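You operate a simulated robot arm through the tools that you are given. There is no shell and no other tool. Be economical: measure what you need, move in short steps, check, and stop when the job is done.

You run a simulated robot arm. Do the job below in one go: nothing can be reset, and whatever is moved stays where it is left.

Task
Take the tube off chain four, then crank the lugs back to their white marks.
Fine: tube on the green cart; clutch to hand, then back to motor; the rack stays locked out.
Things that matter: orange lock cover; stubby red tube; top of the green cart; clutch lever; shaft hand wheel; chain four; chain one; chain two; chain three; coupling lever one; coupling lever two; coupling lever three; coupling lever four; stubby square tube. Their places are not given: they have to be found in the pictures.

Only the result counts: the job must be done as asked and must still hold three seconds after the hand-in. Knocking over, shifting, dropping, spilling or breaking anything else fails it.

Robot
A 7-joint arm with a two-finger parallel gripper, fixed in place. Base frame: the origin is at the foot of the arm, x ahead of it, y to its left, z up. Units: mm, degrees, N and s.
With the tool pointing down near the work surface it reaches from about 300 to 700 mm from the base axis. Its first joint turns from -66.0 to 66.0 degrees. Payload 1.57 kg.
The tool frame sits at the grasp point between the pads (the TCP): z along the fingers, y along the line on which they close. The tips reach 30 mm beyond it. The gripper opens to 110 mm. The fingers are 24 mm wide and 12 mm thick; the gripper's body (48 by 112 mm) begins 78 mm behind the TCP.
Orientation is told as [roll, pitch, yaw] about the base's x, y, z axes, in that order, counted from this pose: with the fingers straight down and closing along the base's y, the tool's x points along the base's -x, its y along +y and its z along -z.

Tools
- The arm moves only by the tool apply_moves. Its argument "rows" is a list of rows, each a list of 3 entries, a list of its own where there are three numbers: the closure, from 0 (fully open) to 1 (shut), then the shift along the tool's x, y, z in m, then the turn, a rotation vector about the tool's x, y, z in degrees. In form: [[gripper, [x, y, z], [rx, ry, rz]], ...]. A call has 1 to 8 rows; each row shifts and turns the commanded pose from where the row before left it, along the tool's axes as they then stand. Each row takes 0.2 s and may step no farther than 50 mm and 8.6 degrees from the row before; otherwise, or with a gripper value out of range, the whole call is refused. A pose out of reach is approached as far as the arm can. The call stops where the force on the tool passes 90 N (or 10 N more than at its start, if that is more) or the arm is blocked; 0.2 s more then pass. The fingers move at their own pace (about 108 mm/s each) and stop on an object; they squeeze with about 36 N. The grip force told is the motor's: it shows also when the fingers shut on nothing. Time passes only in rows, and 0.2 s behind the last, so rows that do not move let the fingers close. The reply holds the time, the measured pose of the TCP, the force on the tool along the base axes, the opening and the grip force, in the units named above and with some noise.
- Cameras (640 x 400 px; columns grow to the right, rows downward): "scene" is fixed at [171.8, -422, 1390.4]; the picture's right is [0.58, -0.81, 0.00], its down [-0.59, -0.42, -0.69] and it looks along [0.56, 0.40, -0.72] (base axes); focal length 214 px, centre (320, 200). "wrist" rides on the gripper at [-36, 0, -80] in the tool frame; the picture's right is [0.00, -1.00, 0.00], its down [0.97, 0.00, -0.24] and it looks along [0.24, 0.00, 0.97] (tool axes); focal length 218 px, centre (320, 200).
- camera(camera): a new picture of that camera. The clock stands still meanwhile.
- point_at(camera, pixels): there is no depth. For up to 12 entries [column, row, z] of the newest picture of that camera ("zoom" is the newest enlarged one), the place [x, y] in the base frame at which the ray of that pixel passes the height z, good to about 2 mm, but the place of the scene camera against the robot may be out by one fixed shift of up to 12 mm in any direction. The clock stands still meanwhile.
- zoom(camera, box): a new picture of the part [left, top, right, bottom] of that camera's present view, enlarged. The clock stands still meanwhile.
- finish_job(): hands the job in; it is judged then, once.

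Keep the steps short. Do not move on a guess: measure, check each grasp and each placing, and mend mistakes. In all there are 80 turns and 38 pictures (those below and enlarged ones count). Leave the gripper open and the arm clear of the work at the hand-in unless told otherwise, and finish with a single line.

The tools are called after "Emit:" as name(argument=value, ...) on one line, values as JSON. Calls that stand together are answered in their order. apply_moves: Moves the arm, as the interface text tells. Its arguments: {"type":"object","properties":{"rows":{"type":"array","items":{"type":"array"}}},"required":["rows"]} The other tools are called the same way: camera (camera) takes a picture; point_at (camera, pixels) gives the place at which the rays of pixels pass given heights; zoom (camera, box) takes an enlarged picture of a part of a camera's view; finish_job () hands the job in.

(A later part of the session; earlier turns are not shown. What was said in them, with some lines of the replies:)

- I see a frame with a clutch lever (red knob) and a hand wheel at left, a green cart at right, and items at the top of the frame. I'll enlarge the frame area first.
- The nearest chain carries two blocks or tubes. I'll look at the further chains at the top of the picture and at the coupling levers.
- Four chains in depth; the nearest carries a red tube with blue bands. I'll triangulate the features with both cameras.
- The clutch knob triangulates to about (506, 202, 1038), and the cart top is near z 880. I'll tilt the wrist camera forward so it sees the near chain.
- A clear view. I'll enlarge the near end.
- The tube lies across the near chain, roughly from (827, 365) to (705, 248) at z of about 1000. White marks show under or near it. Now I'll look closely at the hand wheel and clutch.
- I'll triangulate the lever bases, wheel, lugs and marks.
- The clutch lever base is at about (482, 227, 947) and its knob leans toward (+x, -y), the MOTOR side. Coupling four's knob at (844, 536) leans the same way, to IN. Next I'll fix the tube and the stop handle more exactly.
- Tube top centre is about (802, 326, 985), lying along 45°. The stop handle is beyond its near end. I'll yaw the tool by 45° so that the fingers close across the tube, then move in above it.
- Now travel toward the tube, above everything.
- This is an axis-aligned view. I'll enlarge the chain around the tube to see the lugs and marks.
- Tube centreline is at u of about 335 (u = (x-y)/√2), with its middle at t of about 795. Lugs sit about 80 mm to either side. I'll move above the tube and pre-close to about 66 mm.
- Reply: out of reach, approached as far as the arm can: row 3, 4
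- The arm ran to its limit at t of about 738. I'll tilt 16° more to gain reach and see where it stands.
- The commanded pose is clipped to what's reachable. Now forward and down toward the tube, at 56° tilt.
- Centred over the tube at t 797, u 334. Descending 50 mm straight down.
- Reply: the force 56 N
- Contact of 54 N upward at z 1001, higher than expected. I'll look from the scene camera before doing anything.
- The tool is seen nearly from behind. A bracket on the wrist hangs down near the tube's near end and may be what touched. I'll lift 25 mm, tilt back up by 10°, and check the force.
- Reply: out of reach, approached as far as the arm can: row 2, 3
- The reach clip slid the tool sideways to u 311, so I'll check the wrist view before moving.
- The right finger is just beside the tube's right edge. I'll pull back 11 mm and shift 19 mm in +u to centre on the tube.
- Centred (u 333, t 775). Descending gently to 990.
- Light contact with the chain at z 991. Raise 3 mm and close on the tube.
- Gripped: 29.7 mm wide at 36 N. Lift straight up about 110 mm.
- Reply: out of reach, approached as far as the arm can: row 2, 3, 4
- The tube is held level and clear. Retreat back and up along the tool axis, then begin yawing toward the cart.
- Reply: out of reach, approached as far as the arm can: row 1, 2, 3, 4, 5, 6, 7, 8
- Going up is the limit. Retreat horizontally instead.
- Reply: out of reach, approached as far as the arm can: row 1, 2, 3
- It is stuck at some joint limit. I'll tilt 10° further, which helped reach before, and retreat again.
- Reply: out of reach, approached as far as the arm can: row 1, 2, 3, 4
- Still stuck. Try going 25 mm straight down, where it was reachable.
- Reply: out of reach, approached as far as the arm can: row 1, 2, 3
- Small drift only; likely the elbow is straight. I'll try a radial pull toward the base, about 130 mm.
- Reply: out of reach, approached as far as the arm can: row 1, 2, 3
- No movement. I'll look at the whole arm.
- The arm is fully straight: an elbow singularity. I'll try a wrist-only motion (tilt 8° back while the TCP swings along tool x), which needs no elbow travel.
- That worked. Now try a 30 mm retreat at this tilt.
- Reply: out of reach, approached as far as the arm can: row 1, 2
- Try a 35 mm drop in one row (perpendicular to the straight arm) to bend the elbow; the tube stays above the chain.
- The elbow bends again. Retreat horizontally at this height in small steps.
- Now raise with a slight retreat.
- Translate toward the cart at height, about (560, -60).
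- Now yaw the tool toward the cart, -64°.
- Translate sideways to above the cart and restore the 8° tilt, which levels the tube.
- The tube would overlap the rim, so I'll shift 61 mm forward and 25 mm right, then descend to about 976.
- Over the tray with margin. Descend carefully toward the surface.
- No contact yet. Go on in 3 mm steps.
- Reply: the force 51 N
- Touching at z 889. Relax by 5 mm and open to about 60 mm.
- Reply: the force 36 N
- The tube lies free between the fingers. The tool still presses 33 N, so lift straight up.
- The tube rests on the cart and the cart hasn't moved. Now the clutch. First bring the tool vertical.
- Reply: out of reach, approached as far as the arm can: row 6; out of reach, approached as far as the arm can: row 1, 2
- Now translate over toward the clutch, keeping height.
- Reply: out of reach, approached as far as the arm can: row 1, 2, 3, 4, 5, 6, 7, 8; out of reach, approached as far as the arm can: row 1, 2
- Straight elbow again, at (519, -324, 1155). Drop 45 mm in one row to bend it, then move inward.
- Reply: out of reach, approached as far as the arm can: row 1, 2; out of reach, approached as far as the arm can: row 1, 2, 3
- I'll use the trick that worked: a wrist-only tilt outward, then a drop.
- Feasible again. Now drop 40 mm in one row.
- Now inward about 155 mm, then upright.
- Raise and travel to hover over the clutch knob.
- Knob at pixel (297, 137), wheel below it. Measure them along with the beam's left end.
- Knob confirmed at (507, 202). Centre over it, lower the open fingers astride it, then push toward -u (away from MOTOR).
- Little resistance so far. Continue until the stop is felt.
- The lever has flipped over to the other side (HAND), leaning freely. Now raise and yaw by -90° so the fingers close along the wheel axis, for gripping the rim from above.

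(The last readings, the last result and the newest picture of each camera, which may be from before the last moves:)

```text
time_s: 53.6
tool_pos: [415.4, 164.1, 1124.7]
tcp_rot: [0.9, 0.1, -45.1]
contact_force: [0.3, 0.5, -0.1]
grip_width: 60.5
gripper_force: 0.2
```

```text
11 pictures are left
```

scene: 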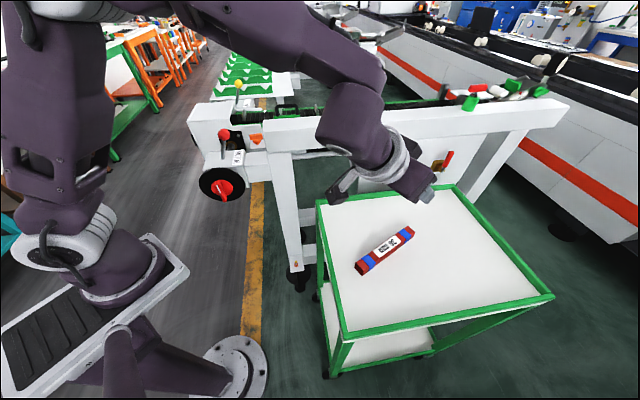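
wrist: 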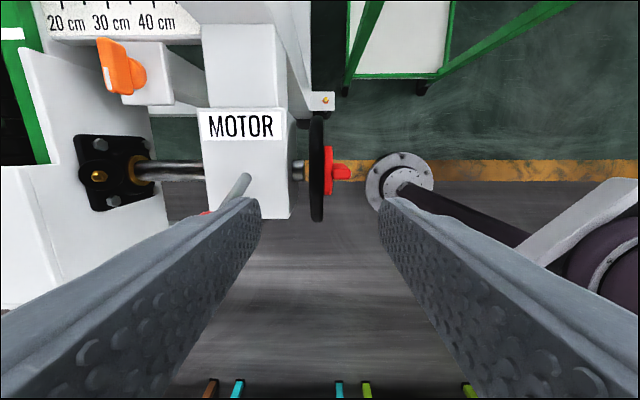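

The wheel is edge-on: the disc is at columns 309–324, so its centre is t ≈ 413.6. The gap to the box is about 22 mm and the rim top near z 965. I'll pre-close to 26 mm, centre, and descend around the rim.

Emit:
apply_moves(rows=[[0.764, [-0.0025, 0.0039, 0], [-0.9, 0, 0]], [0.764, [0, 0, 0.045], [0, 0, 0]], [0.764, [0, 0, 0.045], [0, 0, 0]], [0.764, [0, 0, 0], [0, 0, 0]]])

Emit:
apply_moves(rows=[[0.764, [0, 0, 0.03], [0, 0, 0]], [0.764, [0, 0, 0.015], [0, 0, 0]], [0.764, [0, 0, 0.01], [0, 0, 0]], [0.764, [0, 0, 0], [0, 0, 0]]])

```text
time_s: 54.6
tool_pos: [423.3, 167.4, 1036.6]
tcp_rot: [1.8, 0.1, -45.1]
contact_force: [0.3, 0.7, -0.4]
grip_width: 25.8
gripper_force: 0.1
```

```text
time_s: 55.6
tool_pos: [424.3, 169.0, 981.6]
tcp_rot: [1.9, 0.1, -44.9]
contact_force: [0.8, 0.5, -0.2]
grip_width: 26.2
gripper_force: 0.1
```

Roll drifted the wrong way and the tool is 6 mm too far along t. Lift 25 mm, correct roll, re-centre, and read again.

Emit:
apply_moves(rows=[[0.764, [0, 0, -0.025], [0, 0, 0]], [0.764, [0, -0.0055, 0], [1.3, -1.3, 0]], [0.764, [0, 0, 0], [0, 0, 0]]])

```text
time_s: 56.4
tool_pos: [419.8, 166.4, 1005.3]
tcp_rot: [0.5, -1.3, -45.1]
contact_force: [0.2, 0.3, 0.1]
grip_width: 26.1
gripper_force: 0.1
```

Emit:
apply_moves(rows=[[0.764, [0, -0.0008, 0], [0.5, 1.3, 0]], [0.764, [0, 0, 0], [0, 0, 0]]])

Emit:
zoom(camera="wrist", box=[200, 60, 440, 260])

```text
time_s: 57.0
tool_pos: [418.8, 164.8, 1005.3]
tcp_rot: [0.1, 0.2, -45.0]
contact_force: [0.6, -0.6, 0.6]
grip_width: 26.2
gripper_force: 0.0
```

```text
2.00 times, centred on (320, 160) of wrist
```

zoom: 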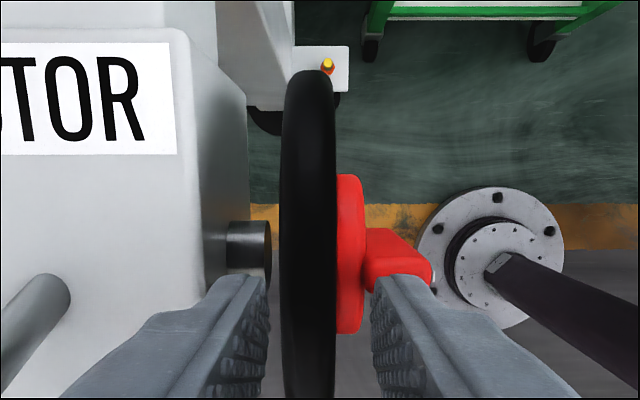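

The fingers straddle the rim nicely. Descend 30 mm and close on it.

Emit:
apply_moves(rows=[[0.764, [0, 0.001, 0.015], [0, 0, 0]], [0.764, [0, 0, 0.015], [0, 0, 0]], [1, [0, 0, 0], [0, 0, 0]], [1, [0, 0, 0], [0, 0, 0]], [1, [0, 0, 0], [0, 0, 0]]])

```text
time_s: 58.2
tool_pos: [421.1, 167.6, 976.7]
tcp_rot: [0.5, -0.1, -44.9]
contact_force: [18.9, 26.1, 28.5]
grip_width: 18.1
gripper_force: 33.4
```

Gripped at 18.1 mm with some side load. Relax it by 2.6 mm in t and 1 mm up.

Emit:
apply_moves(rows=[[1, [0, 0.0026, -0.001], [0, 0, 0]], [1, [0, 0, 0], [0, 0, 0]]])

```text
time_s: 58.8
tool_pos: [422.4, 168.1, 976.6]
tcp_rot: [0.2, 0.1, -45.0]
contact_force: [12.9, 17.8, 29.0]
grip_width: 17.7
gripper_force: 32.2
```

Emit:
apply_moves(rows=[[1, [0, 0.003, -0.002], [0, 0, 0]], [1, [0, 0, 0], [0, 0, 0]]])

```text
time_s: 59.4
tool_pos: [422.2, 168.4, 976.4]
tcp_rot: [-0.3, 0.1, -45.1]
contact_force: [2.8, 2.1, -0.4]
grip_width: 17.8
gripper_force: 32.9
```

Load is gone and the rim is held. Before turning, look at the lugs and the now uncovered white marks.

Emit:
zoom(camera="scene", box=[230, 95, 350, 140])

```text
5.33 times, centred on (290, 118) of scene
```

zoom: 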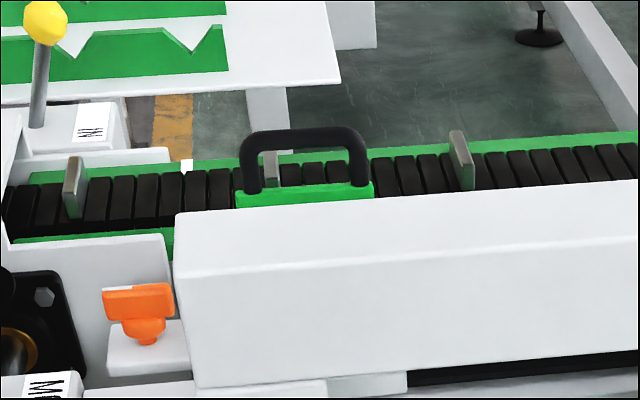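

The bare mark sits at zoom pixel (186, 168). The nearest lug is the one at x ≈ 270, so the lugs must come back (-u) about 67–70 mm. I'll turn the wheel's top toward -u along its arc, 16° first.

Emit:
apply_moves(rows=[[1, [0.006, 0, 0.0003], [0, -4, 0]], [1, [0.006, 0, 0.0003], [0, -4, 0]], [1, [0.006, 0, 0.0003], [0, -4, 0]], [1, [0.006, 0, 0.0003], [0, -4, 0]], [1, [0, 0, 0], [0, 0, 0]]])

Emit:
zoom(camera="scene", box=[190, 95, 310, 215])

```text
time_s: 60.6
tool_pos: [404.0, 183.2, 973.8]
tcp_rot: [-0.1, -16.0, -45.1]
contact_force: [11.2, -12.8, -21.1]
grip_width: 18.1
gripper_force: 32.8
```

```text
3.33 times, centred on (250, 155) of scene
```

zoom: 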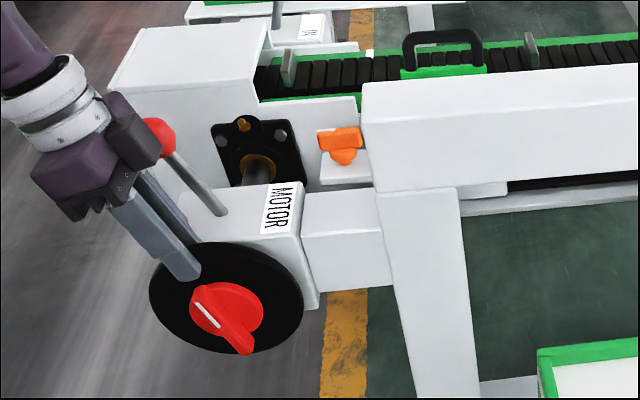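

Works: 16° moved the lugs back about 14 mm (≈0.87 mm/°), so around 62° more is needed. Open slightly, swing back 40° along the rim, and re-grip.

Emit:
apply_moves(rows=[[0.79, [0, 0, 0], [0, 0, 0]], [0.79, [-0.01197, 0, 0.00084], [0, 8, 0]], [0.79, [-0.01197, 0, 0.00084], [0, 8, 0]], [0.79, [-0.01197, 0, 0.00084], [0, 8, 0]], [0.79, [-0.01197, 0, 0.00084], [0, 8, 0]], [0.79, [-0.01197, 0, 0.00084], [0, 8, 0]], [0.79, [0, 0, 0], [0, 0, 0]]])

```text
time_s: 62.2
tool_pos: [446.9, 144.3, 970.1]
tcp_rot: [0.1, 24.2, -45.0]
contact_force: [0.3, -0.3, -0.1]
grip_width: 23.1
gripper_force: 0.0
```

Free of force. Close and turn 40° toward -u.

Emit:
apply_moves(rows=[[1, [0, 0, 0], [0, 0, 0]], [1, [0, 0, 0], [0, 0, 0]], [1, [0.00999, 0, 0.0006], [0, -6.67, 0]], [1, [0.00999, 0, 0.0006], [0, -6.67, 0]], [1, [0.00999, 0, 0.0006], [0, -6.67, 0]], [1, [0.00999, 0, 0.0006], [0, -6.67, 0]], [1, [0.00999, 0, 0.0006], [0, -6.67, 0]], [1, [0.00999, 0, 0.0006], [0, -6.67, 0]]])

Emit:
zoom(camera="scene", box=[230, 95, 350, 140])

```text
time_s: 64.0
tool_pos: [405.7, 183.3, 974.4]
tcp_rot: [0.0, -16.0, -45.1]
contact_force: [-1.8, -20.0, 11.3]
grip_width: 18.0
gripper_force: 33.0
```

```text
5.33 times, centred on (290, 118) of scene
```

zoom: 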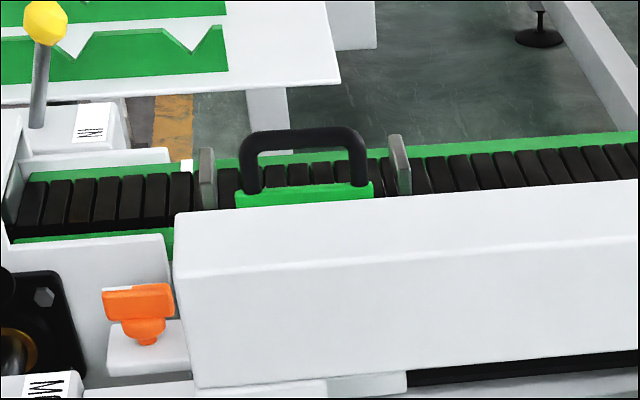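

Total so far 56° = 64 zoom px. The lug base at about 209 needs to reach 187, so about 18° more. Regrip (swing back 24°).

Emit:
apply_moves(rows=[[0.79, [0, 0, 0], [0, 0, 0]], [0.79, [-0.01197, 0, 0.00084], [0, 8, 0]], [0.79, [-0.01197, 0, 0.00084], [0, 8, 0]], [0.79, [-0.01197, 0, 0.00084], [0, 8, 0]], [0.79, [0, 0, 0], [0, 0, 0]], [1, [0, 0, 0], [0, 0, 0]], [1, [0, 0, 0], [0, 0, 0]]])

Emit:
apply_moves(rows=[[1, [0.00749, 0, 0.0003], [0, -5, 0]], [1, [0.00749, 0, 0.0003], [0, -5, 0]], [1, [0.00749, 0, 0.0003], [0, -5, 0]], [1, [0, 0, 0], [0, 0, 0]]])

Emit:
zoom(camera="scene", box=[240, 105, 300, 135])

```text
time_s: 65.6
tool_pos: [430.7, 160.3, 975.3]
tcp_rot: [-0.1, 8.1, -45.0]
contact_force: [-11.6, -11.0, 6.6]
grip_width: 18.0
gripper_force: 32.7
```

```text
time_s: 66.6
tool_pos: [414.6, 174.4, 975.9]
tcp_rot: [-0.2, -6.9, -45.1]
contact_force: [-10.4, -26.2, -24.3]
grip_width: 17.8
gripper_force: 32.3
```

```text
10.67 times, centred on (270, 120) of scene
```

zoom: 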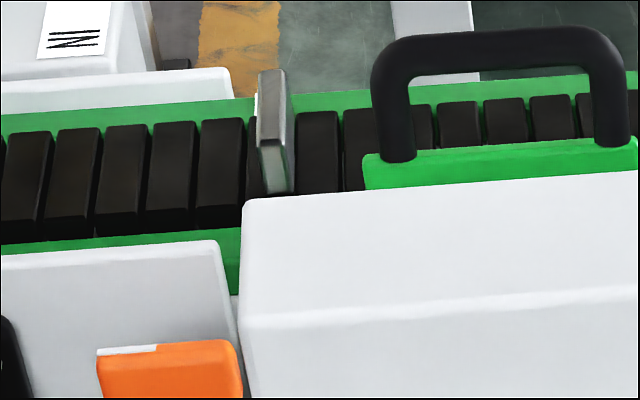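

The lug base is about 14 px (≈6 mm) right of the mark's centre, about 6° more. Turn and then release the rim.

Emit:
apply_moves(rows=[[1, [0.0045, 0, 0.0001], [0, -3, 0]], [1, [0.0045, 0, 0.0001], [0, -3, 0]], [1, [0, 0, 0], [0, 0, 0]], [0.79, [0, 0, 0], [0, 0, 0]], [0.76, [0, 0, 0], [0, 0, 0]], [0.76, [0, 0, -0.02], [0, 0, 0]], [0.76, [0, 0, -0.045], [0, 0, 0]], [0.76, [0, 0, -0.045], [0, 0, 0]]])

```text
time_s: 68.4
tool_pos: [391.3, 198.2, 1081.8]
tcp_rot: [0.0, -13.0, -45.1]
contact_force: [-0.1, 0.5, -0.8]
grip_width: 26.5
gripper_force: 0.1
```

Rim released. Bring the tool upright, raise, and yaw back +90° for a look at the lugs.

Emit:
apply_moves(rows=[[0.6, [0, 0, -0.04], [0, 6.5, 0]], [0.6, [0, 0, -0.02], [0, 6.5, 0]], [0.6, [0, 0, 0], [0, 0, -8.4]], [0.6, [0, 0, 0], [0, 0, -8.4]], [0.6, [0, 0, 0], [0, 0, -8.4]], [0.6, [0, 0, 0], [0, 0, -8.4]], [0.6, [0, 0, 0], [0, 0, -8.4]], [0.6, [0, 0, 0], [0, 0, -8.4]]])

Emit:
apply_moves(rows=[[0.6, [0, 0, 0], [0, 0, -8.4]], [0.6, [0, 0, 0], [0, 0, -8.4]], [0.6, [0, 0, 0], [0, 0, -8.4]], [0.6, [0, 0, 0], [0, 0, -8.4]], [0.6, [0, 0, 0], [0, 0, -6]], [0.6, [0, 0, 0], [0, -8, 0]], [0.6, [0, 0, 0], [0, -8, 0]], [0.6, [0, 0, 0], [0, -8, 0]]])

```text
time_s: 70.2
tool_pos: [383.4, 206.9, 1142.3]
tcp_rot: [-0.1, 0.0, 5.4]
contact_force: [-0.3, 1.2, -0.3]
grip_width: 44.1
gripper_force: 0.1
```

```text
time_s: 72.0
tool_pos: [384.9, 207.1, 1141.6]
tcp_rot: [0.1, -24.1, 44.9]
contact_force: [0.2, -0.2, -0.5]
grip_width: 43.8
gripper_force: 0.0
```

Emit:
apply_moves(rows=[[0.6, [0, 0, 0], [0, -8, 0]], [0.6, [0, 0, 0], [0, -8, 0]], [0.6, [-0.0244, -0.0332, 0.0205], [0, 0, 0]], [0.6, [-0.0244, -0.0332, 0.0205], [0, 0, 0]], [0.6, [-0.0244, -0.0332, 0.0205], [0, 0, 0]], [0.6, [-0.0244, -0.0332, 0.0205], [0, 0, 0]], [0.6, [-0.0244, -0.0332, 0.0205], [0, 0, 0]], [0.6, [-0.0244, -0.0332, 0.0205], [0, 0, 0]]])

Emit:
zoom(camera="wrist", box=[260, 90, 380, 250])

```text
time_s: 73.8
tool_pos: [653.6, 198.5, 1143.0]
tcp_rot: [0.2, -40.0, 44.9]
contact_force: [-0.7, -0.1, 0.2]
grip_width: 43.9
gripper_force: 0.0
```

```text
2.50 times, centred on (320, 170) of wrist
```

zoom: 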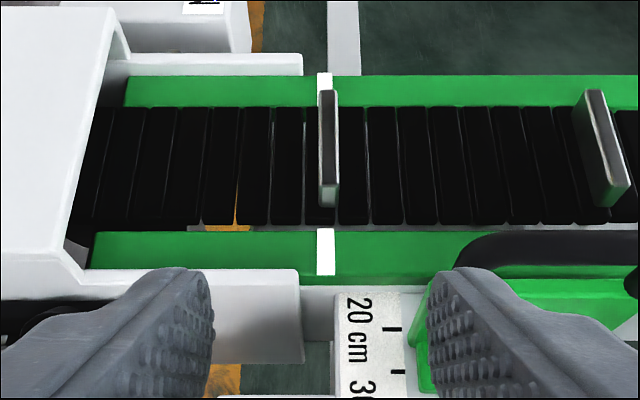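

The lug sits almost on the line between the two white marks (lug x ≈ 330, marks ≈ 325.5). Measure the residual.

Emit:
point_at(camera="zoom", pixels=[[325, 90, 958], [326, 250, 958], [331, 205, 960], [329, 92, 995], [319, 92, 995], [338, 92, 995], [321, 205, 960], [340, 205, 960]])

```text
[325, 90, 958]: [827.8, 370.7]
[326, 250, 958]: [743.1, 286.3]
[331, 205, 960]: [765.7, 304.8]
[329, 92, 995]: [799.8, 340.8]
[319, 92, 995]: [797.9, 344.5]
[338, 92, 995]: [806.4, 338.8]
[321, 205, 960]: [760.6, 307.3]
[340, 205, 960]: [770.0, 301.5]
```

The residual is about 2.5 mm on a 10 mm wide mark, so the lug lies on it. Now the clutch back to MOTOR: travel to hover over the knob with the tool upright, then look.

Emit:
apply_moves(rows=[[0.45, [0.0153, 0.0354, -0.0129], [0, 0, 0]], [0.45, [0.0153, 0.0354, -0.0129], [0, 0, 0]], [0.45, [0.0153, 0.0354, -0.0129], [0, 0, 0]], [0.45, [0.0153, 0.0354, -0.0129], [0, 0, 0]], [0.45, [0.0153, 0.0354, -0.0129], [0, 0, 0]]])

Emit:
apply_moves(rows=[[0.45, [0, 0, 0], [0, 8, 0]], [0.45, [0, 0, 0], [0, 8, 0]], [0.45, [0, 0, 0], [0, 8, 0]], [0.45, [0, 0, 0], [0, 8, 0]], [0.45, [0, 0, 0], [0, 8, 0]], [0.45, [0, 0, 0], [0, 0, 0]]])

Emit:
camera(camera="wrist")

Emit:
point_at(camera="scene", pixels=[[200.2, 136.2, 1020], [200.2, 136.2, 1040]])

```text
time_s: 75.0
tool_pos: [464.8, 254.4, 1141.4]
tcp_rot: [0.2, -40.1, 44.9]
contact_force: [-0.7, -0.4, 0.0]
grip_width: 60.2
gripper_force: 0.0
```

```text
time_s: 76.4
tool_pos: [463.3, 256.5, 1141.7]
tcp_rot: [0.2, 0.1, 45.0]
contact_force: [-0.6, 0.1, 0.4]
grip_width: 60.4
gripper_force: 0.1
```

```text
4 pictures are left
```

wrist: 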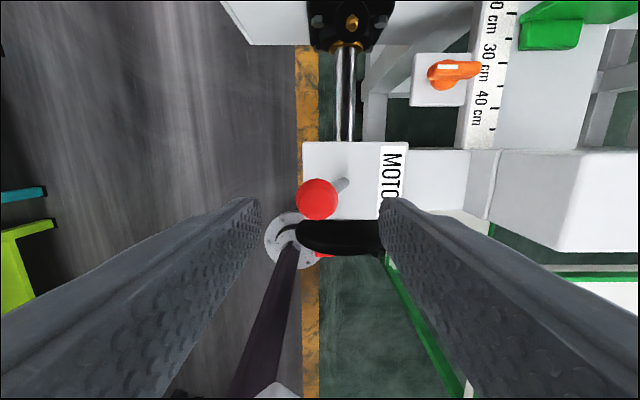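

```text
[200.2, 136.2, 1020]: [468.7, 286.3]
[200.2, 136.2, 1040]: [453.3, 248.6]
```

Knob is at (u 143.6, t 500), between the fingers' lines. Align, descend, then push toward +u (MOTOR).

Emit:
apply_moves(rows=[[0.45, [0.008, 0.0026, 0], [0, 0, 0]], [0.45, [0, 0, 0.05], [0, 0, 0]], [0.45, [0, 0, 0.05], [0, 0, 0]], [0.45, [0, 0, 0], [0, 0, 0]]])

Emit:
apply_moves(rows=[[0.45, [0, -0.02, 0], [0, 0, 0]], [0.45, [0, -0.02, 0], [0, 0, 0]], [0.45, [0, -0.02, 0], [0, 0, 0]], [0.45, [0, -0.012, 0], [0, 0, 0]], [0.45, [0, -0.01, 0], [0, 0, 0]], [0.45, [0, 0, 0], [0, 0, 0]]])

Emit:
zoom(camera="scene", box=[190, 95, 310, 215])

```text
time_s: 77.4
tool_pos: [454.7, 250.2, 1041.3]
tcp_rot: [0.1, 0.1, 45.0]
contact_force: [0.1, -0.8, -0.7]
grip_width: 60.3
gripper_force: 0.0
```

```text
time_s: 78.8
tool_pos: [514.0, 193.7, 1041.9]
tcp_rot: [0.2, 0.0, 45.0]
contact_force: [0.4, -0.3, -0.4]
grip_width: 60.5
gripper_force: 0.1
```

```text
3.33 times, centred on (250, 155) of scene
```

zoom: 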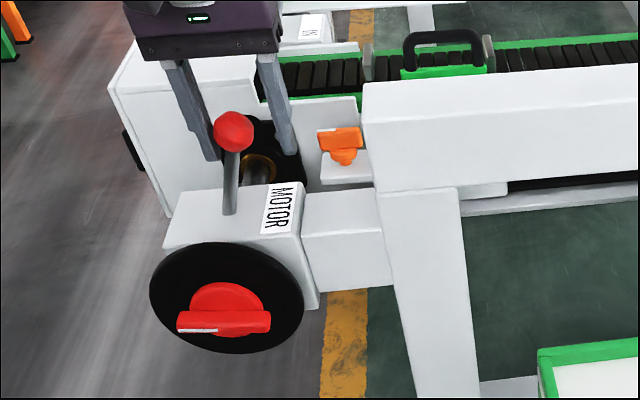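

The knob is back at scene pixel (224, 134), exactly its starting MOTOR position. Lift clear, open, and draw back.

Emit:
apply_moves(rows=[[0.45, [0, 0, -0.04], [0, 0, 0]], [0.45, [0, 0, -0.04], [0, 0, 0]], [0.2, [0.04, 0, 0], [0, 0, 0]], [0, [0.04, 0, 0], [0, 0, 0]], [0, [0.04, 0, 0], [0, 0, 0]], [0, [0, 0, 0], [0, 0, 0]]])

Emit:
camera(camera="scene")

Emit:
zoom(camera="scene", box=[200, 90, 300, 150])

```text
time_s: 80.2
tool_pos: [429.4, 111.5, 1124.8]
tcp_rot: [0.0, 0.0, 45.0]
contact_force: [-0.1, -0.1, 0.7]
grip_width: 110.1
gripper_force: 0.0
```

```text
2 pictures are left
```

scene: 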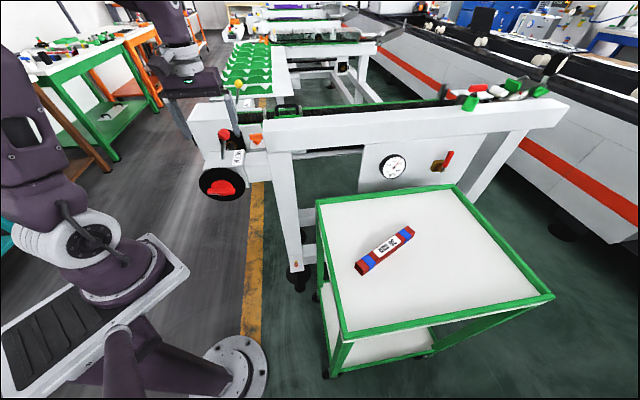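

```text
6.40 times, centred on (250, 120) of scene
```

zoom: 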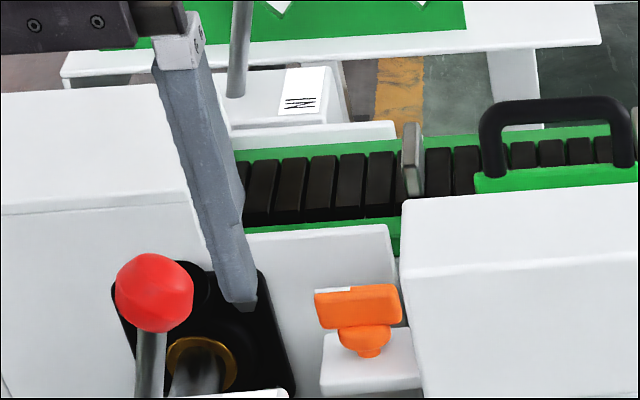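

Tube on the cart, lug on the mark, clutch at MOTOR, lock cover untouched, arm clear with the gripper open. Handing in.

Emit:
finish_job()

```text
The job is handed in.
```

The tube is on the green cart, chain four's lugs are back at their white marks (about 2.5 mm off centre), the clutch is back at MOTOR, and the rack lock was not touched.
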